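You operate a simulated robot arm through the tools that you are given. There is no shell and no other tool. Be economical: measure what you need, move in short steps, check, and stop when the job is done.

Carry out the task below with a simulated two-armed robot. There is one attempt and no reset: what you move stays moved.

TASK
Put the blue pad on the grey bench away on the blue tray. Put the green pad from the black bench in the black bin. Put the black spacer from the black bench on the black mat. Pick up the white marker from the black bench with one hand, pass it to the other hand and put it on the beige bench. Take the orange tension gauge and put it on top of the stems carton. Take the red bearing on the grey bench and put it away on the green bench. Put the grey spacer on the grey bench away on the gauge shelf. Any order will do.

It is judged by the outcome, as a careful person would: the job done as asked, and still so three seconds after it is handed in. It fails if anything else is knocked over, pushed out of place, dropped, spilled or broken.

THE ROBOT
Two 7-joint arms with two-finger parallel grippers on one trunk, on a base that drives. Base frame: it is fixed to the floor where the robot stands at the start and does not move with it; the origin is under the middle of the robot, x ahead of it, y to its left, z up; the surface under the hand at the start is at about z = 800. Units: mm, rad, N and s.
The left shoulder is at the start at [70, 177, 1020], the right one opposite. With the tool pointing down near the work surface each hand reaches from about 300 to 740 mm from the robot's upright axis, wherever it stands, measured 20 degrees to its own side. Places, roughly: beige bench [3300, 900, 700]; black bin (16x14 cm) [800, -1480, 800]; black mat (44x22 cm) [440, 460, 800]; black spacer [0, 3250, 750]; blue pad (8x6x4 cm) [500, -100, 800]; blue tray (32x15 cm) [-1660, 1500, 620]; gauge shelf [-2100, 2000, 900]; green bench [-3300, 3200, 800]; green pad (8x5x4 cm) [-600, 3200, 800]; grey spacer (6x6x2 cm) [400, 500, 800]; orange tension gauge [1000, 3500, 1000]; red bearing (6x6x4 cm) [500, 1000, 800]; stems carton [500, 1250, 750]; white marker (4x4x12 cm) [100, 3000, 900]. Payload 3.43 kg a hand.
The TCP of each hand is the grasp point between the finger pads, 30 mm short of the fingertips. In the tool frame z runs along the fingers and y along their closing line. Largest opening 94 mm; finger width 28, thickness 10; the body of the gripper, 50 by 96 mm, starts 55 mm behind the TCP.
Orientation is told as [roll, pitch, yaw] about the base's x, y, z axes, in that order, counted from this pose: with the fingers straight down and closing along the base's y, the tool's x points along the base's -x, its y along +y and its z along -z.

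THE INTERFACE
- The arms move only by the tool send_rows. It takes "left_series", "right_series" or both (then of equal length, played together; a hand with none holds still); each is a list of rows, each a list of 2 entries, a list of its own where there are three numbers: the shift along the base's x, y, z in units of 200 mm (1.0 is 200 mm), then the turn, a rotation vector about the base's x, y, z in units of 45 degrees (1.0 is 45 degrees). In form: [[[dx, dy, dz], [ax, ay, az]], ...]. A call has 1 to 20 rows; each row is the pose to reach, as a shift and turn from the pose commanded when the call began. "left_claw" and "right_claw" are, for a hand that has rows, the gripper command, from -1 (fully open) to 1 (shut), values between in proportion, set as the call begins (left out, the last holds). A call with a number of a shift or a turn outside -1 to 1 is refused whole. Each row takes 0.2 s and may step no farther than 50 mm and 0.15 rad from the row before; otherwise, or with a gripper value out of range, the whole call is refused. Where a pose cannot be reached the arm comes as near as it can. A force on the tool above 40 N (or 10 N above the force at the start of the call, whichever is more), or a blocked arm, ends the call early, and 0.2 s more pass. Each finger travels about 153 mm/s and halts on what it meets, pressing with about 39 N; the grip force reading is that of the motor and also rises with nothing between the fingers. The clock runs only during rows and for 0.2 s after the last one: add rows that repeat a pose to give the fingers time. The reply holds the time, the measured pose of the TCP, the force on the tool along the base axes, the opening and the grip force, in the units named above and with some noise, with the torque about the TCP (base axes, N m) and any sound that the robot's microphone picked up, and new pictures: "pictures" is both (left out), scene, wrist or none (wrist: the cameras of the hands that moved).
- Cameras (640 x 400 px; columns grow to the right, rows downward): "scene" is now at [132.4, 29.1, 1336.8]; the picture's right is [0.33, -0.94, 0.00], its down [-0.54, -0.19, -0.82] and it looks along [0.77, 0.27, -0.58] (base axes); focal length 269 px, centre (320, 200). "left" rides on the left gripper at [76, -14, -102] in its tool frame; the picture's right is [0.18, 0.98, 0.00], its down [-0.75, 0.14, -0.64] and it looks along [-0.63, 0.12, 0.77] (tool axes); focal length 243 px, centre (320, 200). "right" rides on the right gripper at [76, 14, -102] in its tool frame; the picture's right is [-0.18, 0.98, 0.00], its down [-0.75, -0.14, -0.64] and it looks along [-0.63, -0.12, 0.77] (tool axes); focal length 243 px, centre (320, 200). There is no depth. A picture from a camera that has moved, and an enlarged one, comes with that camera's place and axes in the base frame and with its lens.
- move_column(by): slides the trunk up (or, below 0, down) by that many mm; the arms and the scene camera ride with it, the base frame stays. It gives what a move gives, with no picture.
- base_move(legs): drives the robot by 1 to 6 legs, each [ahead, turn to the left] in mm and rad, along the robot's own axes; the way and the turn of a leg run together, so that a leg with both is an arc; at most 1500 mm and 3.142 rad a leg. The arms and the cameras ride along, it lands a little off, and it stops where it bumps. It gives what a move gives, and a new picture of the scene camera.
- turn_head(pan, tilt): turns the head with the scene camera to pan (to the left, within 1.501 rad either way) and tilt (down, from -0.506 to 1.204), counted from straight ahead of the robot. It gives what a move gives, and a new picture of the scene camera.
- zoom(camera, box): a new picture of the part [left, top, right, bottom] of that camera's present view, enlarged. No time passes.
- sign_off(): hands the job in; it is judged then, once.

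Go step by step. Nothing tells you exact positions but the pictures and the camera data: compare them with the known pose of the tool, close in by small moves and look again before you grip or let go. The budget is 217 turns and 260 pictures, counting those below and the enlarged ones. Unless the task says otherwise, let go and move clear before handing in, and close with one line.

The tools are called as a command line: name --argument value ..., lists and objects as JSON in quotes. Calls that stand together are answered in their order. send_rows: Moves the arms, as the interface text tells. Its arguments: {"type":"object","properties":{"left_series":{"type":"array","items":{"type":"array"}},"left_claw":{"type":"number"},"right_series":{"type":"array","items":{"type":"array"}},"right_claw":{"type":"number"},"pictures":{"type":"string","enum":["both","scene","wrist","none"]}},"required":[]} The other tools are called the same way: move_column (by) slides the trunk up or down; base_move (legs) drives the base; turn_head (pan, tilt) turns the head that bears the scene camera; zoom (camera, box) takes an enlarged picture of a part of a camera's view; sign_off () hands the job in.

At the start:

```text
time: 0.0
left_eef_pos: [366.2, 461.2, 1044.0]
left_tcp_rot: [-0.001, 0.002, 0.001]
left_force: [-0.1, 0.3, -0.4]
left_torque: [0.0, 0.0, 0.03]
left_finger_gap: 93.8
left_finger_force: 0.0
right_eef_pos: [486.7, 27.9, 1120.4]
right_tcp_rot: [-0.002, 0.0, -0.001]
right_force: [-0.2, 0.5, 0.7]
right_torque: [0.0, 0.0, 0.03]
right_finger_gap: 93.8
right_finger_force: 0.1
trunk travel left (down, up): [-600.0, 240.0]
robot x, y, heading: [-1.7, -0.6, 0.002]
head pan, tilt: [0.339, 0.614]
```

scene: 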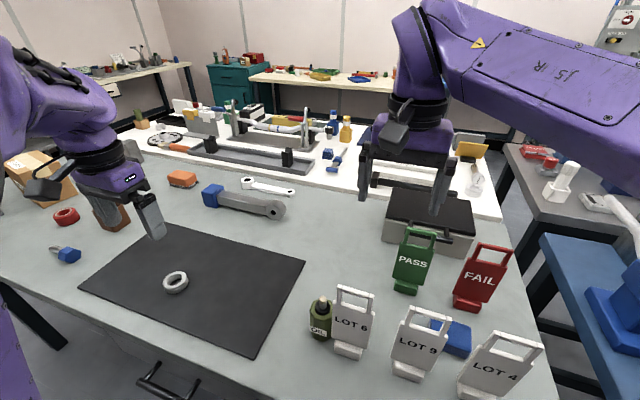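
right: 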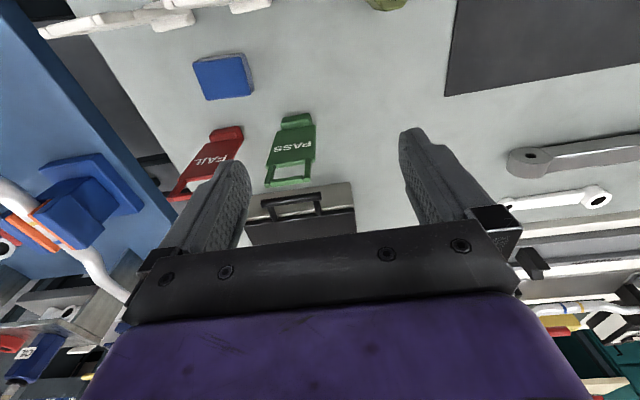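
left: 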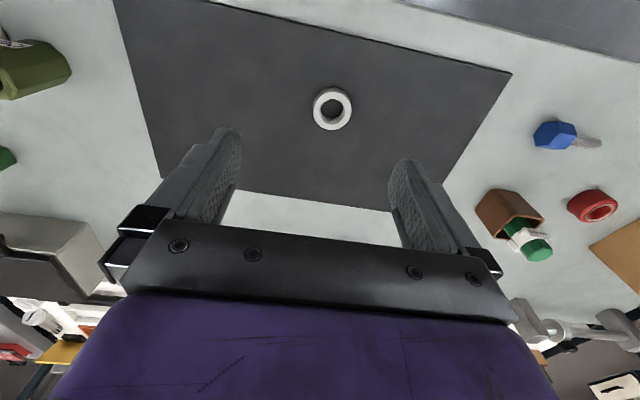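

The grey spacer lies on the mat, the red bearing is at about (483, 972), and the blue pad is behind the LOT signs. I'll look around the room before I move.

turn_head --pan 1.5 --tilt 0.45

turn_head --pan -1.2 --tilt 0.45

```text
time: 1.4
left_eef_pos: [367.6, 459.8, 1043.2]
left_tcp_rot: [0.0, 0.0, 0.003]
left_force: [0.6, -0.2, -0.4]
left_torque: [0.02, 0.01, 0.01]
left_finger_gap: 93.9
left_finger_force: 0.0
right_eef_pos: [487.5, 29.9, 1119.6]
right_tcp_rot: [0.001, 0.0, 0.001]
right_force: [0.2, -0.6, 0.3]
right_torque: [-0.01, -0.01, -0.01]
right_finger_gap: 94.0
right_finger_force: 0.2
trunk travel left (down, up): [-600.0, 240.0]
robot x, y, heading: [-0.1, -0.1, 0.005]
head pan, tilt: [1.499, 0.45]
camera scene: at [56.1, 91.6, 1351.5], right [1.0, -0.07, 0.0], down [-0.03, -0.43, -0.9], along [0.07, 0.9, -0.44], focal length 269 px, centre (320, 200)
```

scene: 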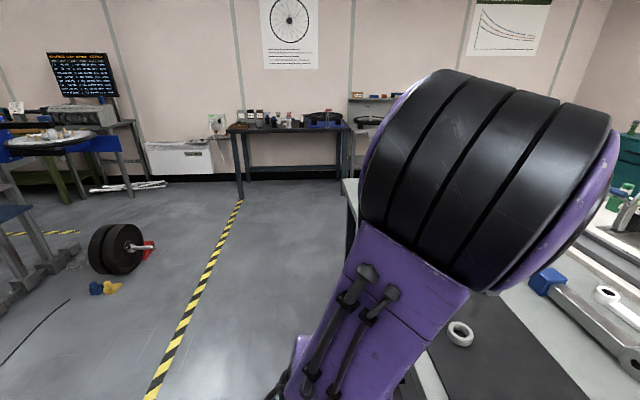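

```text
time: 3.8
left_eef_pos: [366.9, 461.1, 1044.7]
left_tcp_rot: [-0.001, 0.0, 0.003]
left_force: [-0.6, 0.0, -0.2]
left_torque: [0.0, -0.02, -0.02]
left_finger_gap: 93.9
left_finger_force: 0.1
right_eef_pos: [488.2, 29.8, 1120.0]
right_tcp_rot: [0.002, 0.0, -0.001]
right_force: [-0.3, 0.3, 0.2]
right_torque: [0.03, 0.0, 0.02]
right_finger_gap: 93.9
right_finger_force: 0.1
trunk travel left (down, up): [-600.0, 240.0]
robot x, y, heading: [0.6, -2.4, 0.002]
head pan, tilt: [-1.201, 0.45]
camera scene: at [82.8, -85.8, 1351.6], right [-0.93, -0.36, 0.0], down [-0.16, 0.41, -0.9], along [0.33, -0.84, -0.44], focal length 269 px, centre (320, 200)
```

scene: 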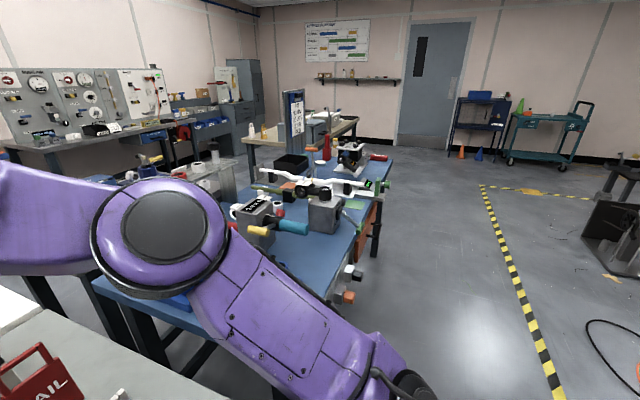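

The left aisle is open. I'll raise the left arm, drive about 700 mm left along the bench and then face it again.

send_rows --left_series '[[[0, 0, 0.25], [0, 0, 0]], [[0, 0, 0.4], [0, 0, 0]]]' --pictures "none"

base_move --legs '[[0, 1.571], [690, 0], [0, -1.571]]'

turn_head --pan 0.2 --tilt 0.75

```text
time: 4.4
left_eef_pos: [366.9, 459.0, 1122.9]
left_tcp_rot: [0.001, 0.001, 0.001]
left_force: [-0.1, -0.8, -0.1]
left_torque: [0.01, -0.03, 0.0]
left_finger_gap: 94.0
left_finger_force: 0.1
right_eef_pos: [487.4, 29.6, 1120.2]
right_tcp_rot: [0.0, 0.001, 0.001]
right_force: [0.3, -0.1, 1.2]
right_torque: [0.04, -0.02, 0.04]
right_finger_gap: 94.1
right_finger_force: 0.0
trunk travel left (down, up): [-600.0, 240.0]
robot x, y, heading: [-1.5, 2.1, -0.002]
head pan, tilt: [-1.201, 0.45]
```

```text
time: 15.8
left_eef_pos: [339.0, 1182.4, 1123.2]
left_tcp_rot: [0.002, 0.001, 0.046]
left_force: [0.1, 0.3, 1.3]
left_torque: [0.01, 0.02, -0.01]
left_finger_gap: 94.3
left_finger_force: 0.1
right_eef_pos: [477.7, 758.2, 1120.2]
right_tcp_rot: [0.0, 0.001, 0.047]
right_force: [0.7, -0.1, 0.6]
right_torque: [0.02, 0.02, 0.01]
right_finger_gap: 93.9
right_finger_force: 0.0
trunk travel left (down, up): [-600.0, 240.0]
robot x, y, heading: [-8.2, 710.5, 0.048]
head pan, tilt: [-1.201, 0.45]
camera scene: at [79.7, 624.6, 1351.6], right [-0.91, -0.4, 0.0], down [-0.18, 0.4, -0.9], along [0.36, -0.82, -0.44], focal length 269 px, centre (320, 200)
```

scene: 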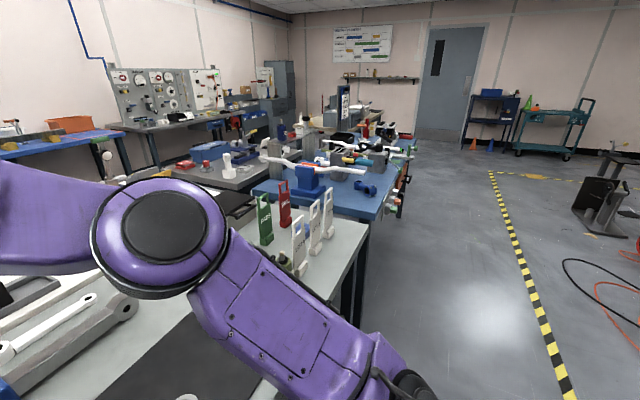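

```text
time: 17.4
left_eef_pos: [339.0, 1183.2, 1124.0]
left_tcp_rot: [0.0, 0.0, 0.047]
left_force: [0.2, -0.8, 0.3]
left_torque: [-0.02, 0.0, 0.0]
left_finger_gap: 94.1
left_finger_force: 0.0
right_eef_pos: [478.9, 758.5, 1119.7]
right_tcp_rot: [-0.001, 0.0, 0.047]
right_force: [0.5, 0.2, -0.2]
right_torque: [0.0, 0.0, 0.02]
right_finger_gap: 93.9
right_finger_force: 0.1
trunk travel left (down, up): [-600.0, 240.0]
robot x, y, heading: [-8.2, 706.0, 0.046]
head pan, tilt: [0.201, 0.75]
camera scene: at [122.9, 728.9, 1325.1], right [0.24, -0.97, 0.0], down [-0.66, -0.17, -0.73], along [0.71, 0.18, -0.68], focal length 269 px, centre (320, 200)
```

scene: 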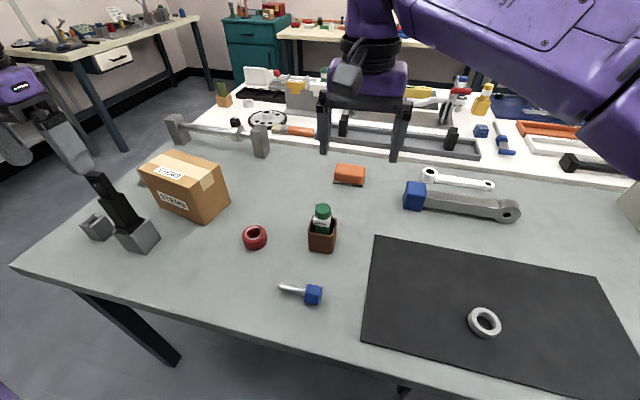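

The bearing is at about (486, 982) and the grey spacer at about (406, 481). I'll bring the left hand over the bearing and the right over the spacer, still high.

send_rows --left_series '[[[0.1, -0.13, -0.08], [0, 0, 0]], [[0.2, -0.26, -0.15], [0, 0, 0]], [[0.3, -0.39, -0.22], [0, 0, 0]], [[0.4, -0.52, -0.3], [0, 0, 0]], [[0.5, -0.65, -0.4], [0, 0, 0]], [[0.6, -0.78, -0.5], [0, 0, 0]], [[0.68, -0.9, -0.6], [0, 0, 0]], [[0.735, -0.99, -0.75], [0, 0, 0]]]' --right_series '[[[-0.03, -0.12, -0.04], [0, 0, 0]], [[-0.06, -0.24, -0.08], [0, 0, 0]], [[-0.1, -0.36, -0.12], [0, 0, 0]], [[-0.13, -0.5, -0.18], [0, 0, 0]], [[-0.16, -0.62, -0.24], [0, 0, 0]], [[-0.2, -0.74, -0.3], [0, 0, 0]], [[-0.22, -0.86, -0.4], [0, 0, 0]], [[-0.25, -0.98, -0.5], [0, 0, 0]]]' --pictures "none"

send_rows --right_series '[[[-0.04, -0.12, -0.1], [0, 0, 0]], [[-0.08, -0.25, -0.2], [0, 0, 0]], [[-0.115, -0.405, -0.3], [0, 0, 0]], [[-0.115, -0.405, -0.45], [0, 0, 0]]]' --left_series '[[[0, 0, 0], [0, 0, 0]], [[0, 0, -0.1], [0, 0, 0]], [[0, 0, -0.2], [0, 0, 0]], [[0, 0, -0.25], [0, 0, 0]]]' --pictures "both"

```text
time: 19.2
left_eef_pos: [486.4, 979.6, 971.9]
left_tcp_rot: [0.002, 0.001, 0.047]
left_force: [-0.7, -0.2, 0.2]
left_torque: [0.02, -0.03, -0.01]
left_finger_gap: 94.1
left_finger_force: 0.0
right_eef_pos: [431.2, 562.9, 1018.1]
right_tcp_rot: [0.0, 0.001, 0.047]
right_force: [0.1, -0.3, 0.1]
right_torque: [0.02, -0.02, -0.02]
right_finger_gap: 94.1
right_finger_force: 0.0
trunk travel left (down, up): [-600.0, 240.0]
robot x, y, heading: [-9.4, 704.8, 0.051]
head pan, tilt: [0.201, 0.75]
```

```text
time: 20.2
left_eef_pos: [486.7, 983.1, 922.6]
left_tcp_rot: [0.0, 0.001, 0.047]
left_force: [0.7, -0.8, -0.1]
left_torque: [-0.03, 0.02, -0.02]
left_finger_gap: 93.9
left_finger_force: 0.1
right_eef_pos: [409.4, 482.8, 930.3]
right_tcp_rot: [0.001, 0.001, 0.048]
right_force: [0.2, -0.3, 0.2]
right_torque: [-0.03, 0.04, 0.0]
right_finger_gap: 93.9
right_finger_force: 0.0
trunk travel left (down, up): [-600.0, 240.0]
robot x, y, heading: [-4.8, 703.9, 0.047]
head pan, tilt: [0.201, 0.75]
camera scene: at [123.8, 729.2, 1325.0], right [0.24, -0.97, 0.0], down [-0.66, -0.17, -0.73], along [0.71, 0.18, -0.68], focal length 269 px, centre (320, 200)
camera right: at [332.6, 494.6, 1032.3], right [0.14, 0.99, 0.0], down [0.76, -0.11, 0.64], along [0.64, -0.09, -0.77], focal length 243 px, centre (320, 200)
camera left: at [411.7, 965.0, 1026.5], right [-0.23, 0.97, 0.0], down [0.75, 0.18, 0.64], along [0.62, 0.15, -0.77], focal length 243 px, centre (320, 200)
```

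scene: 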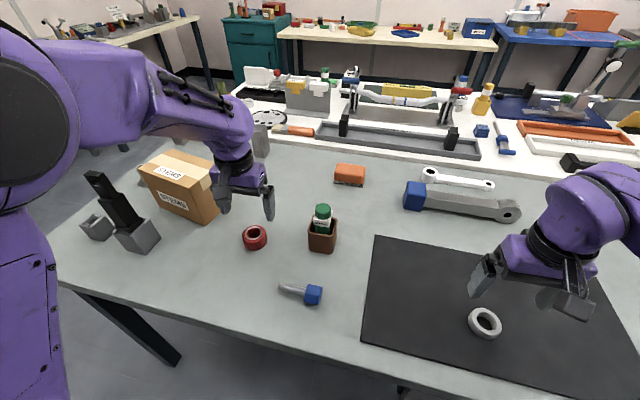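
right: 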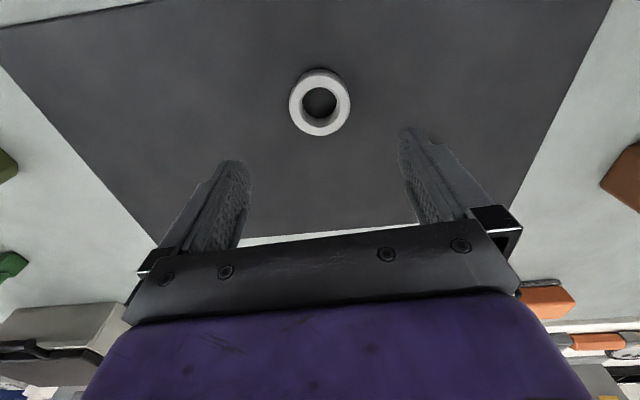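
left: 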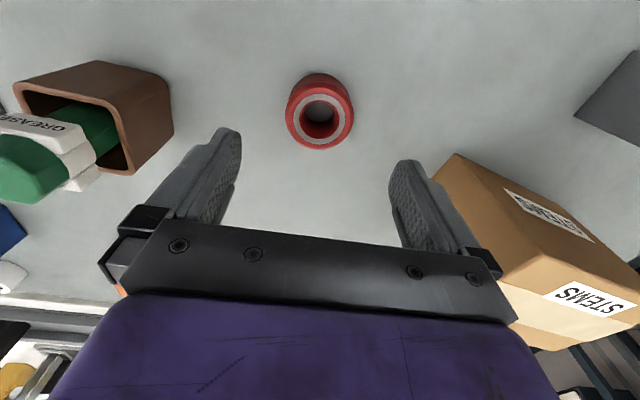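

Refined positions are the bearing at (481, 982) and the spacer at (404, 485). I'll descend on both and then grip.

send_rows --left_series '[[[-0.027, 0, -0.15], [0, 0, 0]], [[-0.027, 0, -0.3], [0, 0, 0]], [[-0.027, 0, -0.435], [0, 0, 0]], [[-0.027, 0, -0.435], [0, 0, 0]]]' --right_series '[[[-0.022, 0.01, -0.2], [0, 0, 0]], [[-0.022, 0.01, -0.38], [0, 0, 0]], [[-0.022, 0.01, -0.48], [0, 0, 0]], [[-0.022, 0.01, -0.48], [0, 0, 0]]]' --pictures "wrist"

```text
time: 21.2
left_eef_pos: [479.5, 986.4, 838.1]
left_tcp_rot: [-0.001, -0.002, 0.045]
left_force: [0.0, 0.4, -0.7]
left_torque: [0.02, 0.04, 0.02]
left_finger_gap: 94.0
left_finger_force: 0.1
right_eef_pos: [402.6, 484.2, 836.7]
right_tcp_rot: [0.001, -0.004, 0.047]
right_force: [4.4, -5.2, 22.0]
right_torque: [-0.15, 0.21, 0.39]
right_finger_gap: 94.1
right_finger_force: 0.0
trunk travel left (down, up): [-600.0, 240.0]
robot x, y, heading: [-8.8, 703.2, 0.05]
head pan, tilt: [0.201, 0.75]
camera right: at [326.0, 495.5, 939.0], right [0.14, 0.99, 0.0], down [0.76, -0.11, 0.65], along [0.64, -0.09, -0.76], focal length 243 px, centre (320, 200)
camera left: at [405.0, 966.8, 941.7], right [-0.23, 0.97, 0.0], down [0.75, 0.18, 0.64], along [0.63, 0.15, -0.77], focal length 243 px, centre (320, 200)
```

right: 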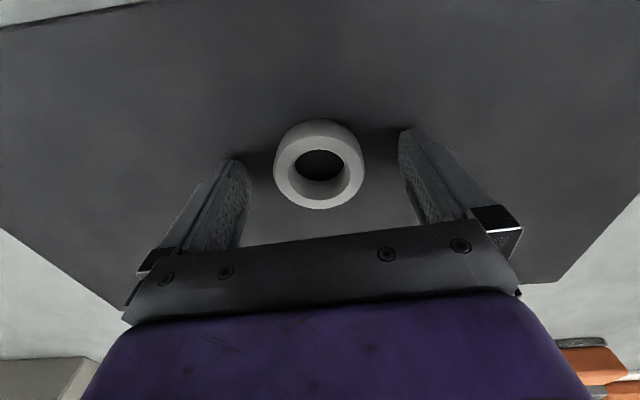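
left: 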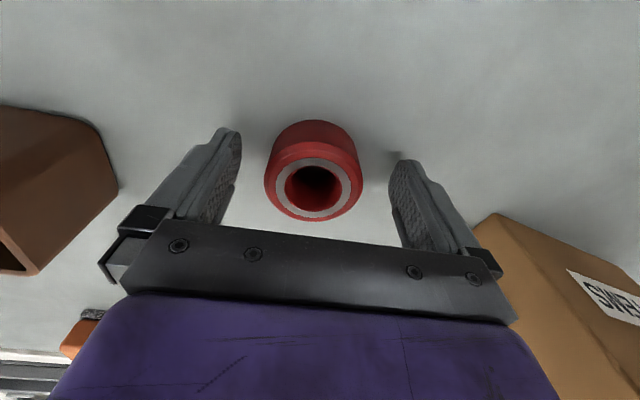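

Both objects sit between the fingers. I'll raise the right hand a touch, close both and lift.

send_rows --left_series '[[[0, 0, 0], [0, 0, 0]], [[0, 0, 0], [0, 0, 0]], [[0, 0, 0], [0, 0, 0]], [[0, 0, 0], [0, 0, 0]]]' --right_series '[[[0, 0, 0.02], [0, 0, 0]], [[0, 0, 0.02], [0, 0, 0]], [[0, 0, 0.02], [0, 0, 0]], [[0, 0, 0.02], [0, 0, 0]]]' --left_claw 1 --right_claw 1 --pictures "none"

send_rows --left_series '[[[0, 0, 0.15], [0, 0, 0]], [[0, 0, 0.4], [0, 0, 0]], [[0, 0, 0.65], [0, 0, 0]], [[0, 0, 0.9], [0, 0, 0]]]' --right_series '[[[0, 0, 0.15], [0, 0, 0]], [[0, 0, 0.4], [0, 0, 0]], [[0, 0, 0.65], [0, 0, 0]], [[0, 0, 0.9], [0, 0, 0]]]' --pictures "both"

```text
time: 22.2
left_eef_pos: [479.2, 986.4, 837.5]
left_tcp_rot: [0.0, -0.001, 0.047]
left_force: [-0.8, 2.7, 9.3]
left_torque: [-0.13, 0.13, 0.0]
left_finger_gap: 55.0
left_finger_force: 39.6
right_eef_pos: [399.8, 483.3, 838.3]
right_tcp_rot: [0.001, 0.0, 0.048]
right_force: [-0.6, -0.1, 0.4]
right_torque: [-0.02, 0.0, -0.03]
right_finger_gap: 50.0
right_finger_force: 39.3
trunk travel left (down, up): [-600.0, 240.0]
robot x, y, heading: [-5.0, 703.9, 0.045]
head pan, tilt: [0.201, 0.75]
```

```text
time: 23.2
left_eef_pos: [480.3, 981.6, 1019.2]
left_tcp_rot: [0.0, -0.002, 0.049]
left_force: [-0.5, 0.4, 0.1]
left_torque: [0.01, -0.03, 0.01]
left_finger_gap: 0.1
left_finger_force: 33.2
right_eef_pos: [400.7, 482.7, 1018.6]
right_tcp_rot: [0.001, 0.002, 0.048]
right_force: [-0.9, 0.5, 0.4]
right_torque: [-0.02, 0.0, -0.05]
right_finger_gap: 0.0
right_finger_force: 33.2
trunk travel left (down, up): [-600.0, 240.0]
robot x, y, heading: [-6.2, 709.9, 0.047]
head pan, tilt: [0.201, 0.75]
camera scene: at [120.7, 729.4, 1325.2], right [0.24, -0.97, 0.0], down [-0.66, -0.17, -0.73], along [0.71, 0.18, -0.68], focal length 269 px, centre (320, 200)
camera right: at [324.2, 494.7, 1122.7], right [0.14, 0.99, 0.0], down [0.76, -0.11, 0.64], along [0.64, -0.09, -0.77], focal length 243 px, centre (320, 200)
camera left: at [406.0, 963.1, 1122.6], right [-0.23, 0.97, 0.0], down [0.75, 0.18, 0.64], along [0.63, 0.15, -0.77], focal length 243 px, centre (320, 200)
```

scene: 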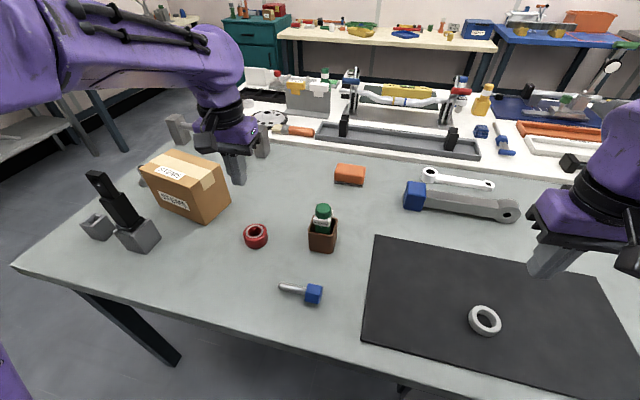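
right: 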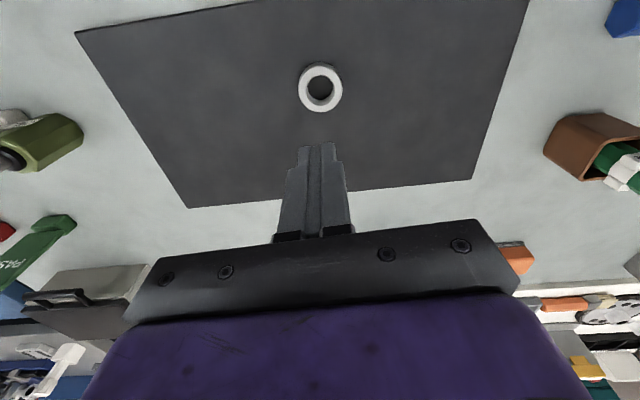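
left: 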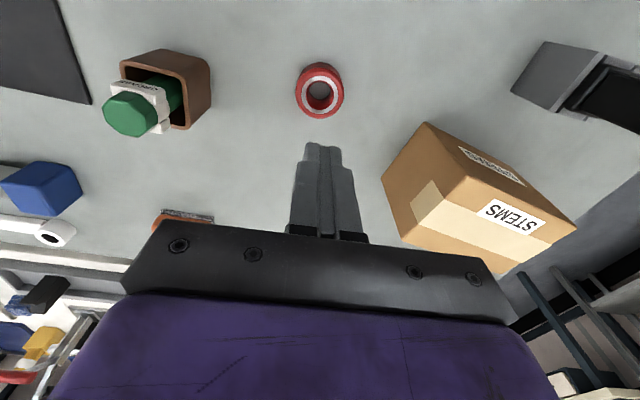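

Both objects slipped out and still stand where they were. I'll look closely before I retry.

zoom --camera "scene" --box '[225, 210, 285, 260]'

zoom --camera "scene" --box '[450, 295, 520, 345]'

```text
8.00 times, centred on (255, 235) of scene
camera zoom: at [120.7, 729.4, 1325.2], right [0.24, -0.97, 0.0], down [-0.66, -0.17, -0.73], along [0.71, 0.18, -0.68], focal length 2150 px, centre (840, -80)
```

zoom: 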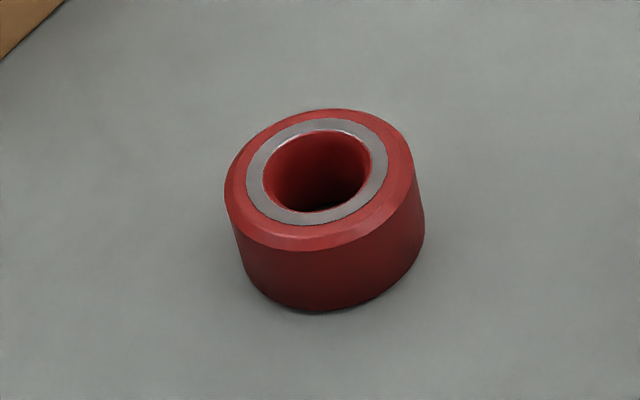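

```text
8.00 times, centred on (485, 320) of scene
camera zoom: at [120.7, 729.4, 1325.2], right [0.24, -0.97, 0.0], down [-0.66, -0.17, -0.73], along [0.71, 0.18, -0.68], focal length 2150 px, centre (-1000, -760)
```

zoom: 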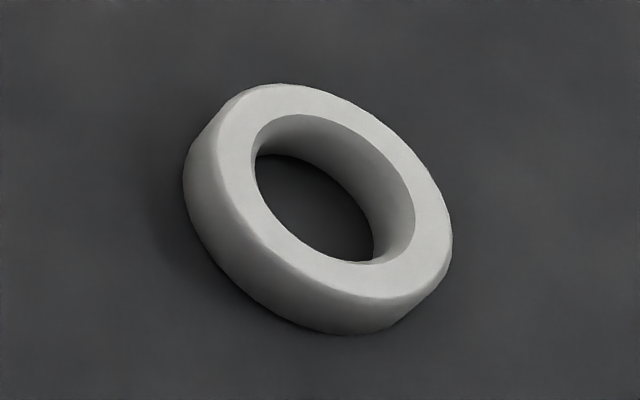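

The scene view puts the bearing nearer (491, 985) and the spacer at (406, 481), so I gripped them off-centre. I'll retry centred and lift slowly.

send_rows --left_series '[[[0.05, 0.015, -0.2], [0, 0, 0]], [[0.05, 0.015, -0.4], [0, 0, 0]], [[0.05, 0.015, -0.6], [0, 0, 0]], [[0.05, 0.015, -0.8], [0, 0, 0]], [[0.05, 0.015, -0.91], [0, 0, 0]], [[0.05, 0.015, -0.91], [0, 0, 0]]]' --right_series '[[[0.03, -0.005, -0.2], [0, 0, 0]], [[0.03, -0.005, -0.4], [0, 0, 0]], [[0.03, -0.005, -0.6], [0, 0, 0]], [[0.03, -0.005, -0.8], [0, 0, 0]], [[0.03, -0.005, -0.9], [0, 0, 0]], [[0.03, -0.005, -0.9], [0, 0, 0]]]' --left_claw -1 --right_claw -1 --pictures "wrist"

```text
time: 24.6
left_eef_pos: [490.4, 990.0, 834.9]
left_tcp_rot: [0.0, 0.0, 0.047]
left_force: [0.5, -1.0, -0.1]
left_torque: [0.0, 0.01, 0.02]
left_finger_gap: 93.9
left_finger_force: 0.0
right_eef_pos: [407.1, 483.1, 837.1]
right_tcp_rot: [0.0, 0.0, 0.046]
right_force: [0.2, -0.1, 0.1]
right_torque: [0.01, 0.0, 0.02]
right_finger_gap: 94.0
right_finger_force: 0.0
trunk travel left (down, up): [-600.0, 240.0]
robot x, y, heading: [-11.5, 706.8, 0.048]
head pan, tilt: [0.201, 0.75]
camera right: at [330.6, 493.7, 940.2], right [0.14, 0.99, 0.0], down [0.76, -0.11, 0.64], along [0.64, -0.09, -0.77], focal length 243 px, centre (320, 200)
camera left: at [415.8, 970.3, 937.6], right [-0.23, 0.97, 0.0], down [0.75, 0.18, 0.64], along [0.62, 0.15, -0.77], focal length 243 px, centre (320, 200)
```

right: 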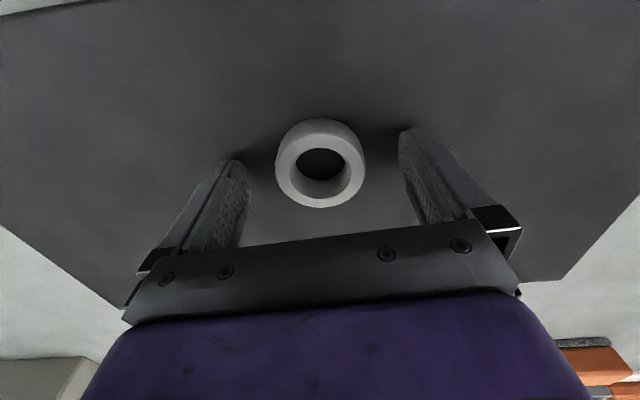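
left: 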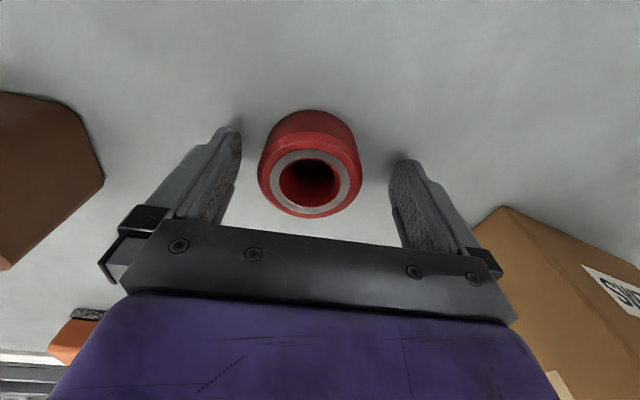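

Both are well centred now. I'll close, wait and lift slowly.

send_rows --left_series '[[[0, -0.015, 0], [0, 0, 0]], [[0, -0.015, 0], [0, 0, 0]], [[0, -0.015, 0], [0, 0, 0]], [[0, -0.015, 0], [0, 0, 0]], [[0, -0.015, 0], [0, 0, 0]], [[0, -0.015, 0], [0, 0, 0]], [[0, -0.015, 0.02], [0, 0, 0]], [[0, -0.015, 0.05], [0, 0, 0]], [[0, -0.015, 0.1], [0, 0, 0]], [[0, -0.015, 0.15], [0, 0, 0]]]' --right_series '[[[0, 0, 0], [0, 0, 0]], [[0, 0, 0], [0, 0, 0]], [[0, 0, 0], [0, 0, 0]], [[0, 0, 0], [0, 0, 0]], [[0, 0, 0], [0, 0, 0]], [[0, 0, 0], [0, 0, 0]], [[0, 0, 0.02], [0, 0, 0]], [[0, 0, 0.05], [0, 0, 0]], [[0, 0, 0.1], [0, 0, 0]], [[0, 0, 0.15], [0, 0, 0]]]' --left_claw 1 --right_claw 1 --pictures "both"

```text
time: 26.8
left_eef_pos: [491.1, 983.5, 864.5]
left_tcp_rot: [0.0, 0.0, 0.046]
left_force: [0.6, -1.0, -1.1]
left_torque: [-0.03, 0.01, 0.02]
left_finger_gap: 55.1
left_finger_force: 39.4
right_eef_pos: [406.9, 480.3, 868.3]
right_tcp_rot: [0.0, 0.001, 0.047]
right_force: [0.0, 0.6, 0.0]
right_torque: [0.01, -0.02, 0.04]
right_finger_gap: 49.9
right_finger_force: 39.0
trunk travel left (down, up): [-600.0, 240.0]
robot x, y, heading: [-6.3, 706.7, 0.047]
head pan, tilt: [0.201, 0.75]
camera scene: at [122.6, 728.8, 1325.1], right [0.24, -0.97, 0.0], down [-0.66, -0.17, -0.73], along [0.71, 0.18, -0.68], focal length 269 px, centre (320, 200)
camera right: at [331.1, 493.0, 971.6], right [0.14, 0.99, 0.0], down [0.76, -0.11, 0.64], along [0.64, -0.09, -0.77], focal length 243 px, centre (320, 200)
camera left: at [415.9, 964.6, 968.2], right [-0.23, 0.97, 0.0], down [0.75, 0.18, 0.64], along [0.63, 0.15, -0.77], focal length 243 px, centre (320, 200)
```

scene: 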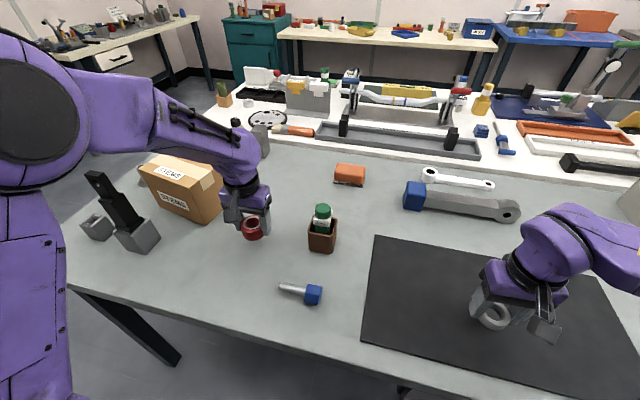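
right: 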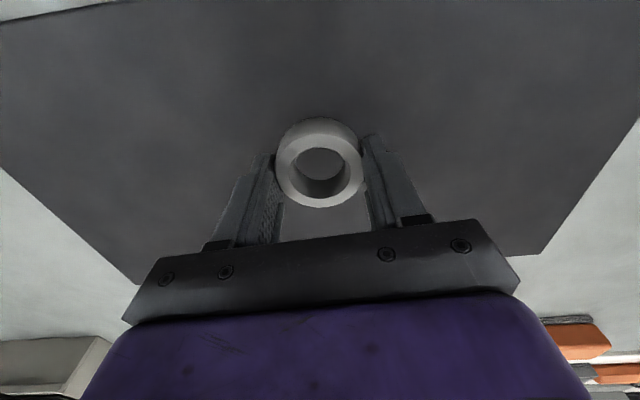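
left: 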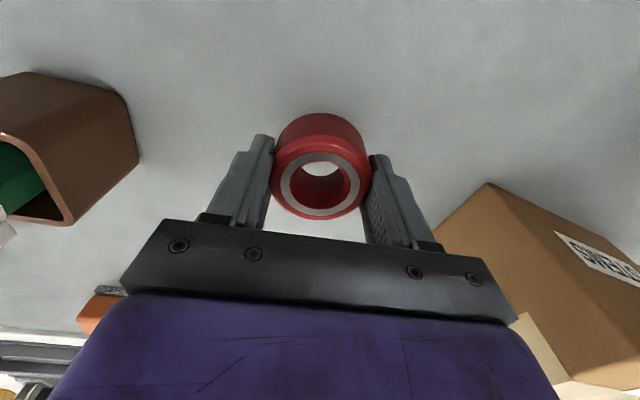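

Both are held. I'll raise them gently, then turn to look at the west side.

send_rows --left_series '[[[0, 0, 0.08], [0, 0, 0]], [[0, 0, 0.2], [0, 0, 0]], [[0, 0, 0.34], [0, 0, 0]], [[0, 0, 0.48], [0, 0, 0]], [[0, 0, 0.62], [0, 0, 0]], [[0, 0, 0.76], [0, 0, 0]], [[0, 0, 0.88], [0, 0, 0]], [[0, 0, 0.95], [0, 0, 0]], [[0, 0, 0.98], [0, 0, 0]]]' --right_series '[[[0, 0, 0.08], [0, 0, 0]], [[0, 0, 0.2], [0, 0, 0]], [[0, 0, 0.34], [0, 0, 0]], [[0, 0, 0.48], [0, 0, 0]], [[0, 0, 0.62], [0, 0, 0]], [[0, 0, 0.76], [0, 0, 0]], [[0, 0, 0.88], [0, 0, 0]], [[0, 0, 0.95], [0, 0, 0]], [[0, 0, 0.98], [0, 0, 0]]]' --pictures "none"

base_move --legs '[[0, 2.0]]'

turn_head --pan 0.5 --tilt 0.35

```text
time: 28.8
left_eef_pos: [490.0, 984.7, 1061.7]
left_tcp_rot: [0.001, 0.0, 0.048]
left_force: [-0.2, -0.2, -1.4]
left_torque: [-0.02, 0.02, -0.03]
left_finger_gap: 54.8
left_finger_force: 38.9
right_eef_pos: [407.9, 484.6, 1041.4]
right_tcp_rot: [-0.001, 0.001, 0.047]
right_force: [0.1, 0.1, -0.3]
right_torque: [-0.02, -0.02, -0.01]
right_finger_gap: 50.3
right_finger_force: 38.2
right hand out of reach, approached as far as the arm can: row 8, 9
trunk travel left (down, up): [-600.0, 240.0]
robot x, y, heading: [-6.1, 704.0, 0.045]
head pan, tilt: [0.201, 0.75]
```

```text
time: 34.0
left_eef_pos: [-469.1, 1038.6, 1061.3]
left_tcp_rot: [0.001, 0.0, 2.055]
left_force: [0.3, 0.2, -2.0]
left_torque: [0.01, 0.0, 0.03]
left_finger_gap: 55.1
left_finger_force: 38.6
right_eef_pos: [18.6, 1177.5, 1041.2]
right_tcp_rot: [0.0, 0.0, 2.059]
right_force: [-0.3, 0.0, -0.5]
right_torque: [-0.05, 0.01, -0.01]
right_finger_gap: 50.2
right_finger_force: 38.5
trunk travel left (down, up): [-600.0, 240.0]
robot x, y, heading: [-9.8, 703.7, 2.059]
head pan, tilt: [0.201, 0.75]
camera scene: at [-83.6, 815.0, 1325.1], right [0.77, 0.63, 0.0], down [0.43, -0.53, -0.73], along [-0.46, 0.57, -0.68], focal length 269 px, centre (320, 200)
```

scene: 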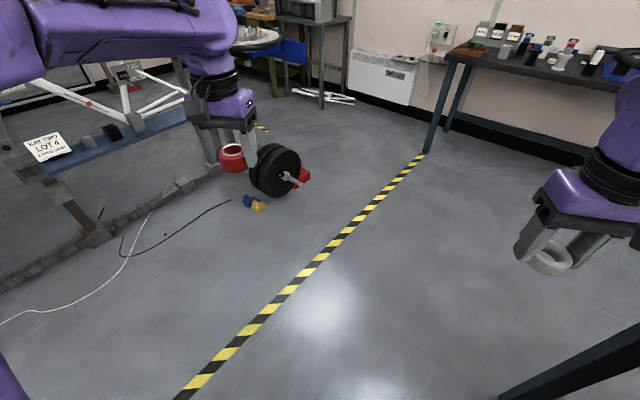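

```text
time: 34.8
left_eef_pos: [-469.5, 1040.4, 1060.7]
left_tcp_rot: [0.0, -0.001, 2.058]
left_force: [0.3, 0.5, -1.4]
left_torque: [-0.02, -0.01, 0.0]
left_finger_gap: 55.1
left_finger_force: 38.7
right_eef_pos: [17.3, 1177.7, 1043.1]
right_tcp_rot: [0.001, -0.001, 2.058]
right_force: [0.4, -0.3, -0.1]
right_torque: [0.02, -0.02, -0.04]
right_finger_gap: 50.1
right_finger_force: 38.7
trunk travel left (down, up): [-600.0, 240.0]
robot x, y, heading: [-3.9, 704.3, 2.056]
head pan, tilt: [0.499, 0.351]
camera scene: at [-108.5, 802.5, 1360.7], right [0.55, 0.83, 0.0], down [0.29, -0.19, -0.94], along [-0.78, 0.52, -0.34], focal length 269 px, centre (320, 200)
```

scene: 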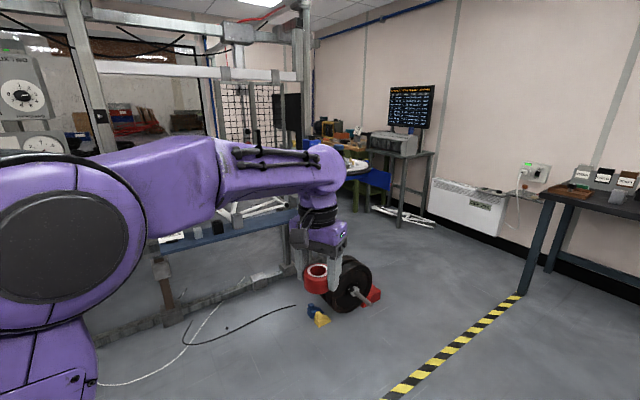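

The blue ledge and structure are to the west, with a barbell and cables on the floor. I'll drive closer along the clear aisle and look.

base_move --legs '[[900, 0], [0, 0.75]]'

turn_head --pan 0.0 --tilt 0.35

```text
time: 41.5
left_eef_pos: [-992.2, 1422.4, 1060.4]
left_tcp_rot: [0.0, 0.0, 2.812]
left_force: [-0.1, 0.6, -1.8]
left_torque: [-0.04, -0.02, -0.01]
left_finger_gap: 55.1
left_finger_force: 38.7
right_eef_pos: [-730.6, 1858.9, 1041.3]
right_tcp_rot: [0.0, 0.001, 2.813]
right_force: [0.3, 0.3, -0.9]
right_torque: [-0.01, -0.02, -0.04]
right_finger_gap: 50.2
right_finger_force: 38.6
trunk travel left (down, up): [-600.0, 240.0]
robot x, y, heading: [-428.3, 1502.7, 2.816]
head pan, tilt: [0.499, 0.351]
camera scene: at [-567.0, 1499.0, 1360.7], right [-0.17, 0.99, 0.0], down [0.34, 0.06, -0.94], along [-0.93, -0.16, -0.34], focal length 269 px, centre (320, 200)
```

scene: 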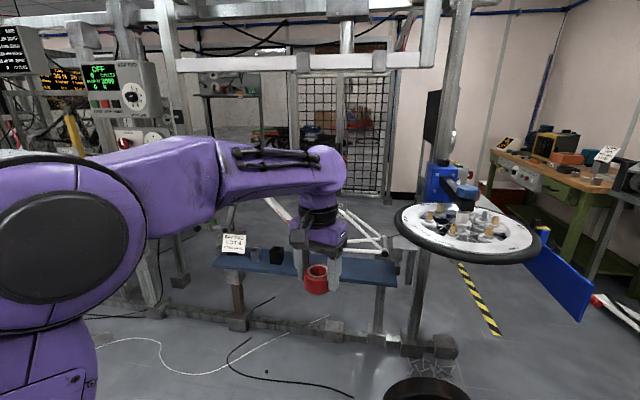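

```text
time: 42.5
left_eef_pos: [-991.1, 1422.8, 1060.3]
left_tcp_rot: [0.0, 0.002, 2.813]
left_force: [0.6, 0.0, -1.7]
left_torque: [0.02, 0.01, 0.0]
left_finger_gap: 55.3
left_finger_force: 38.4
right_eef_pos: [-730.4, 1858.8, 1043.0]
right_tcp_rot: [0.0, 0.0, 2.814]
right_force: [0.1, 0.1, -0.2]
right_torque: [0.03, -0.03, 0.03]
right_finger_gap: 50.1
right_finger_force: 39.2
trunk travel left (down, up): [-600.0, 240.0]
robot x, y, heading: [-430.0, 1500.4, 2.818]
head pan, tilt: [0.0, 0.351]
camera scene: at [-563.3, 1544.9, 1360.7], right [0.32, 0.95, 0.0], down [0.33, -0.11, -0.94], along [-0.89, 0.3, -0.34], focal length 269 px, centre (320, 200)
```

scene: 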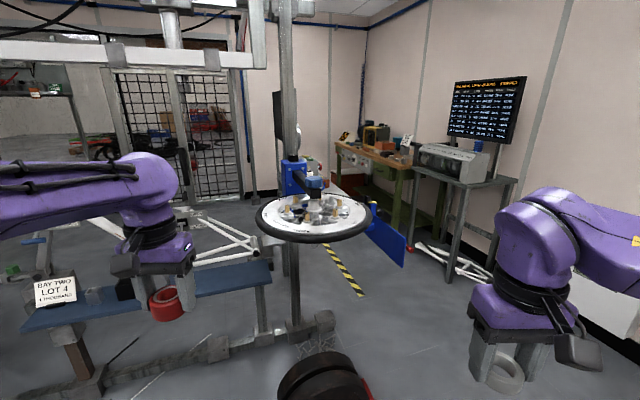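

I need to identify the gauge shelf, so I'll zoom on the round shelf near its stated place.

zoom --camera "scene" --box '[240, 140, 420, 260]'

zoom --camera "scene" --box '[320, 100, 440, 180]'

zoom --camera "scene" --box '[10, 240, 310, 400]'

```text
3.33 times, centred on (330, 200) of scene
camera zoom: at [-563.3, 1544.9, 1360.7], right [0.32, 0.95, 0.0], down [0.33, -0.11, -0.94], along [-0.89, 0.3, -0.34], focal length 896 px, centre (287, 200)
```

zoom: 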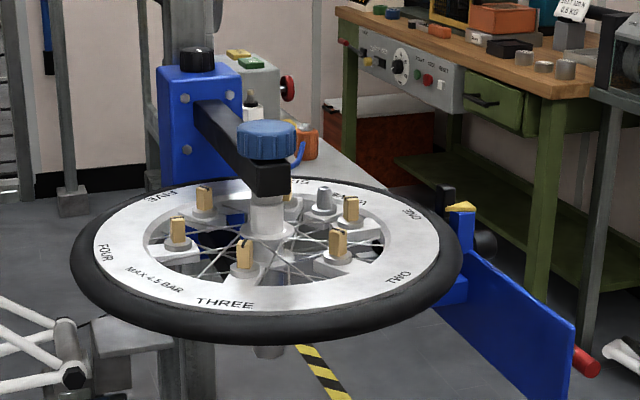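

```text
5.00 times, centred on (380, 140) of scene
camera zoom: at [-563.3, 1544.9, 1360.7], right [0.32, 0.95, 0.0], down [0.33, -0.11, -0.94], along [-0.89, 0.3, -0.34], focal length 1344 px, centre (20, 500)
```

zoom: 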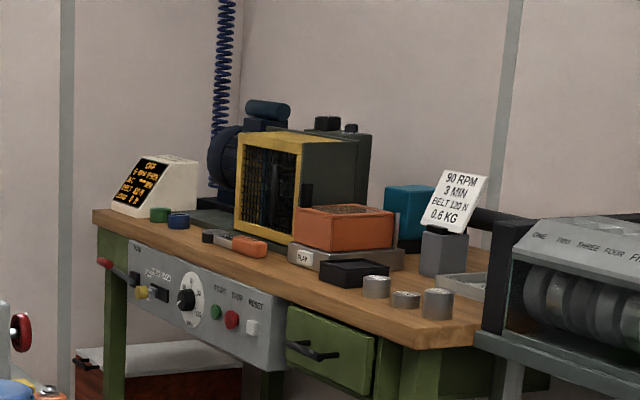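

```text
2.13 times, centred on (160, 320) of scene
camera zoom: at [-563.3, 1544.9, 1360.7], right [0.32, 0.95, 0.0], down [0.33, -0.11, -0.94], along [-0.89, 0.3, -0.34], focal length 573 px, centre (661, -56)
```

zoom: 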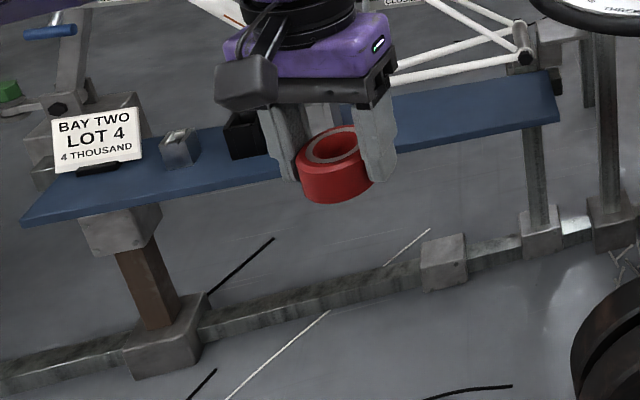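

The wooden-top table with green legs is the green bench. The gauge shelf appears to lie behind the wheel, near (-2100, 2000), so I'll drive to the open side and look.

base_move --legs '[[0, -0.68], [1080, 0], [0, 0.95]]'

turn_head --pan 0.3 --tilt 0.4

```text
time: 52.3
left_eef_pos: [-1495.5, 2240.8, 1061.1]
left_tcp_rot: [-0.001, 0.0, 3.016]
left_force: [0.1, 1.0, -1.3]
left_torque: [0.0, -0.04, -0.01]
left_finger_gap: 55.1
left_finger_force: 39.5
right_eef_pos: [-1327.6, 2719.7, 1041.4]
right_tcp_rot: [0.001, 0.0, 3.017]
right_force: [0.3, 0.5, -0.8]
right_torque: [0.01, 0.03, 0.03]
right_finger_gap: 49.8
right_finger_force: 38.8
trunk travel left (down, up): [-600.0, 240.0]
robot x, y, heading: [-956.4, 2427.9, 3.013]
head pan, tilt: [0.0, 0.351]
camera scene: at [-1101.4, 2446.3, 1360.7], right [0.13, 0.99, 0.0], down [0.34, -0.04, -0.94], along [-0.93, 0.12, -0.34], focal length 269 px, centre (320, 200)
```

scene: 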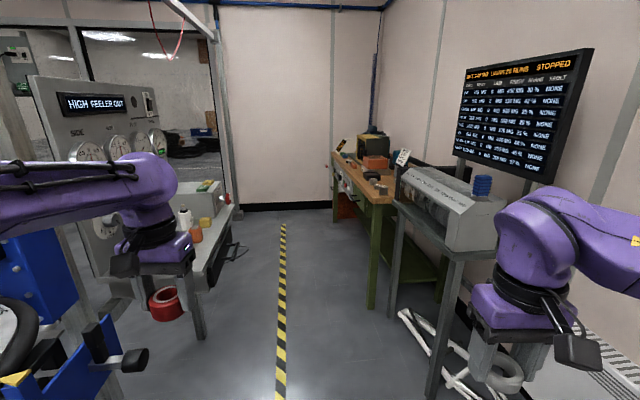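

```text
time: 53.1
left_eef_pos: [-1496.9, 2240.5, 1059.1]
left_tcp_rot: [0.002, 0.001, 3.016]
left_force: [-0.5, -0.6, -1.7]
left_torque: [0.05, 0.0, -0.02]
left_finger_gap: 55.0
left_finger_force: 39.8
right_eef_pos: [-1328.4, 2720.6, 1042.4]
right_tcp_rot: [0.0, 0.001, 3.016]
right_force: [0.8, 0.1, -0.5]
right_torque: [-0.02, -0.02, 0.04]
right_finger_gap: 50.2
right_finger_force: 38.9
trunk travel left (down, up): [-600.0, 240.0]
robot x, y, heading: [-958.3, 2429.0, 3.014]
head pan, tilt: [0.3, 0.4]
camera scene: at [-1100.3, 2418.8, 1356.2], right [-0.17, 0.99, 0.0], down [0.38, 0.07, -0.92], along [-0.91, -0.16, -0.39], focal length 269 px, centre (320, 200)
```

scene: 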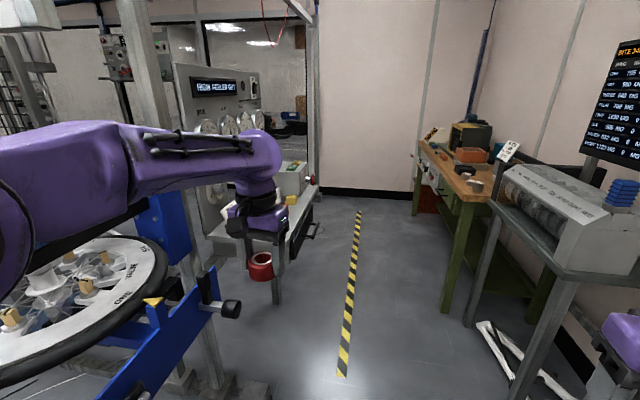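

The gauge shelf is the grey shelf before the gauge board, with its front edge near y = 2150. The green bench's front edge is near y = 3000. I'll tuck the left arm, drive west to about (-2050, 2580), then face the shelf.

send_rows --left_series '[[[0.06, 0, 0.05], [0, 0, 0]], [[0.18, 0, 0.1], [0, 0, 0]], [[0.3, 0, 0.15], [0, 0, 0]], [[0.42, 0, 0.2], [0, 0, 0]], [[0.54, 0, 0.2], [0, 0, 0]], [[0.64, 0, 0.2], [0, 0, 0]], [[0.7, 0, 0.2], [0, 0, 0]]]' --pictures "none"

base_move --legs '[[1080, 0]]'

turn_head --pan 1.3 --tilt 0.6

```text
time: 54.7
left_eef_pos: [-1355.2, 2240.3, 1101.9]
left_tcp_rot: [0.0, 0.001, 3.015]
left_force: [-0.2, -0.5, -1.5]
left_torque: [-0.01, 0.02, -0.02]
left_finger_gap: 54.8
left_finger_force: 40.0
right_eef_pos: [-1328.3, 2719.1, 1043.0]
right_tcp_rot: [0.0, 0.0, 3.015]
right_force: [0.5, 0.0, 0.0]
right_torque: [0.02, 0.0, 0.0]
right_finger_gap: 50.0
right_finger_force: 38.9
trunk travel left (down, up): [-600.0, 240.0]
robot x, y, heading: [-957.7, 2433.0, 3.015]
head pan, tilt: [0.3, 0.4]
```

```text
time: 60.2
left_eef_pos: [-2422.8, 2390.0, 1102.3]
left_tcp_rot: [0.001, -0.001, 3.002]
left_force: [-0.1, -0.2, -1.3]
left_torque: [-0.02, 0.0, 0.01]
left_finger_gap: 54.9
left_finger_force: 38.9
right_eef_pos: [-2389.6, 2867.3, 1041.8]
right_tcp_rot: [-0.002, 0.001, 3.003]
right_force: [0.0, 0.0, -0.9]
right_torque: [0.0, 0.03, 0.02]
right_finger_gap: 49.8
right_finger_force: 38.9
trunk travel left (down, up): [-600.0, 240.0]
robot x, y, heading: [-2022.3, 2569.2, 3.006]
head pan, tilt: [0.3, 0.4]
camera scene: at [-2164.8, 2563.7, 1356.2], right [-0.16, 0.99, 0.0], down [0.38, 0.06, -0.92], along [-0.91, -0.15, -0.39], focal length 269 px, centre (320, 200)
```

scene: 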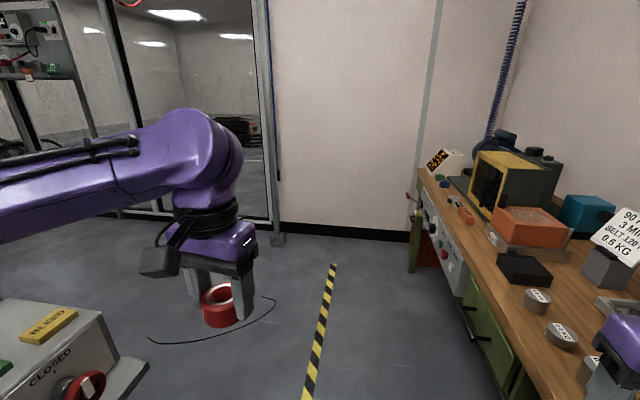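

```text
time: 61.5
left_eef_pos: [-2422.8, 2389.9, 1101.2]
left_tcp_rot: [0.0, -0.001, 2.999]
left_force: [-0.2, -0.6, -1.1]
left_torque: [-0.01, -0.01, 0.02]
left_finger_gap: 55.1
left_finger_force: 38.9
right_eef_pos: [-2388.7, 2868.9, 1041.9]
right_tcp_rot: [0.0, 0.0, 3.002]
right_force: [0.3, -0.4, -0.7]
right_torque: [0.0, -0.02, 0.0]
right_finger_gap: 50.1
right_finger_force: 39.1
trunk travel left (down, up): [-600.0, 240.0]
robot x, y, heading: [-2023.1, 2571.9, 3.0]
head pan, tilt: [1.3, 0.6]
camera scene: at [-2108.6, 2497.4, 1338.0], right [-0.92, 0.4, 0.0], down [0.23, 0.52, -0.83], along [-0.33, -0.76, -0.56], focal length 269 px, centre (320, 200)
```

scene: 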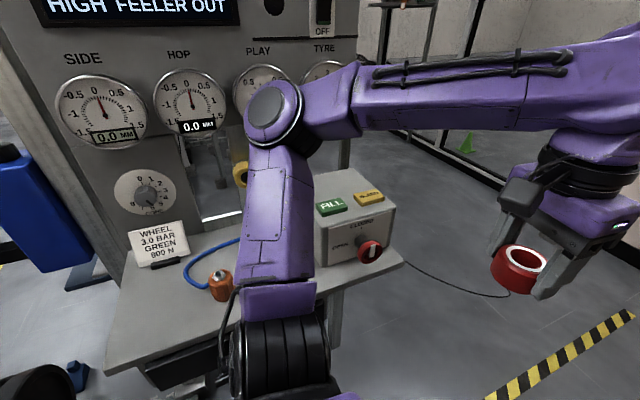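

The shelf is visible now, and the spot right of the orange cup looks open. I'll turn to face it.

base_move --legs '[[0, 1.71]]'

turn_head --pan -0.1 --tilt 0.75

```text
time: 66.0
left_eef_pos: [-1784.7, 2201.7, 1101.6]
left_tcp_rot: [-0.001, 0.0, -1.565]
left_force: [-0.5, -0.3, -1.7]
left_torque: [-0.02, 0.04, 0.0]
left_finger_gap: 55.0
left_finger_force: 38.8
right_eef_pos: [-2262.2, 2165.6, 1042.1]
right_tcp_rot: [-0.002, 0.0, -1.567]
right_force: [0.0, 0.8, -0.3]
right_torque: [0.01, -0.03, 0.0]
right_finger_gap: 50.0
right_finger_force: 38.3
trunk travel left (down, up): [-600.0, 240.0]
robot x, y, heading: [-2024.3, 2574.4, -1.569]
head pan, tilt: [1.3, 0.6]
camera scene: at [-1937.9, 2497.7, 1338.0], right [-0.26, -0.96, 0.0], down [-0.55, 0.15, -0.82], along [0.8, -0.22, -0.57], focal length 269 px, centre (320, 200)
```

scene: 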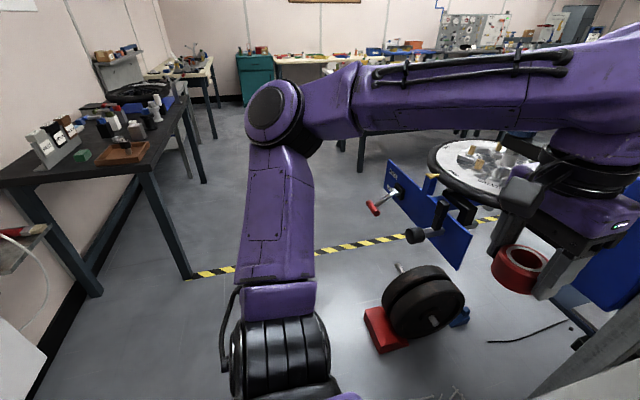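

```text
time: 67.5
left_eef_pos: [-1785.0, 2202.3, 1102.8]
left_tcp_rot: [0.0, -0.001, -1.565]
left_force: [0.0, 0.3, -1.7]
left_torque: [-0.01, 0.0, -0.03]
left_finger_gap: 55.1
left_finger_force: 38.7
right_eef_pos: [-2263.6, 2167.2, 1042.2]
right_tcp_rot: [0.0, 0.002, -1.564]
right_force: [-0.7, -0.3, -1.4]
right_torque: [0.05, 0.03, -0.02]
right_finger_gap: 50.1
right_finger_force: 39.0
trunk travel left (down, up): [-600.0, 240.0]
robot x, y, heading: [-2018.0, 2569.4, -1.569]
head pan, tilt: [-0.099, 0.75]
camera scene: at [-2031.2, 2438.6, 1325.1], right [-1.0, 0.1, 0.0], down [0.07, 0.68, -0.73], along [-0.07, -0.73, -0.68], focal length 269 px, centre (320, 200)
```

scene: 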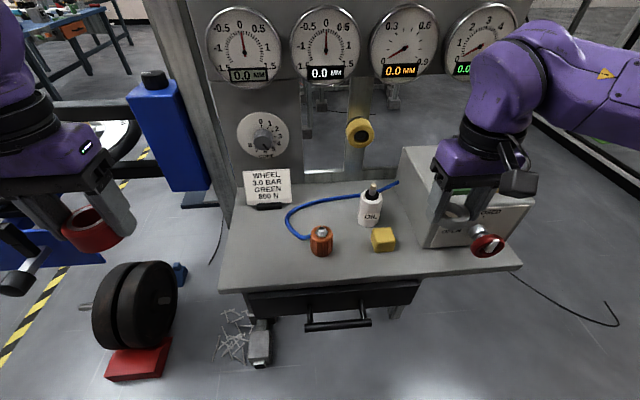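

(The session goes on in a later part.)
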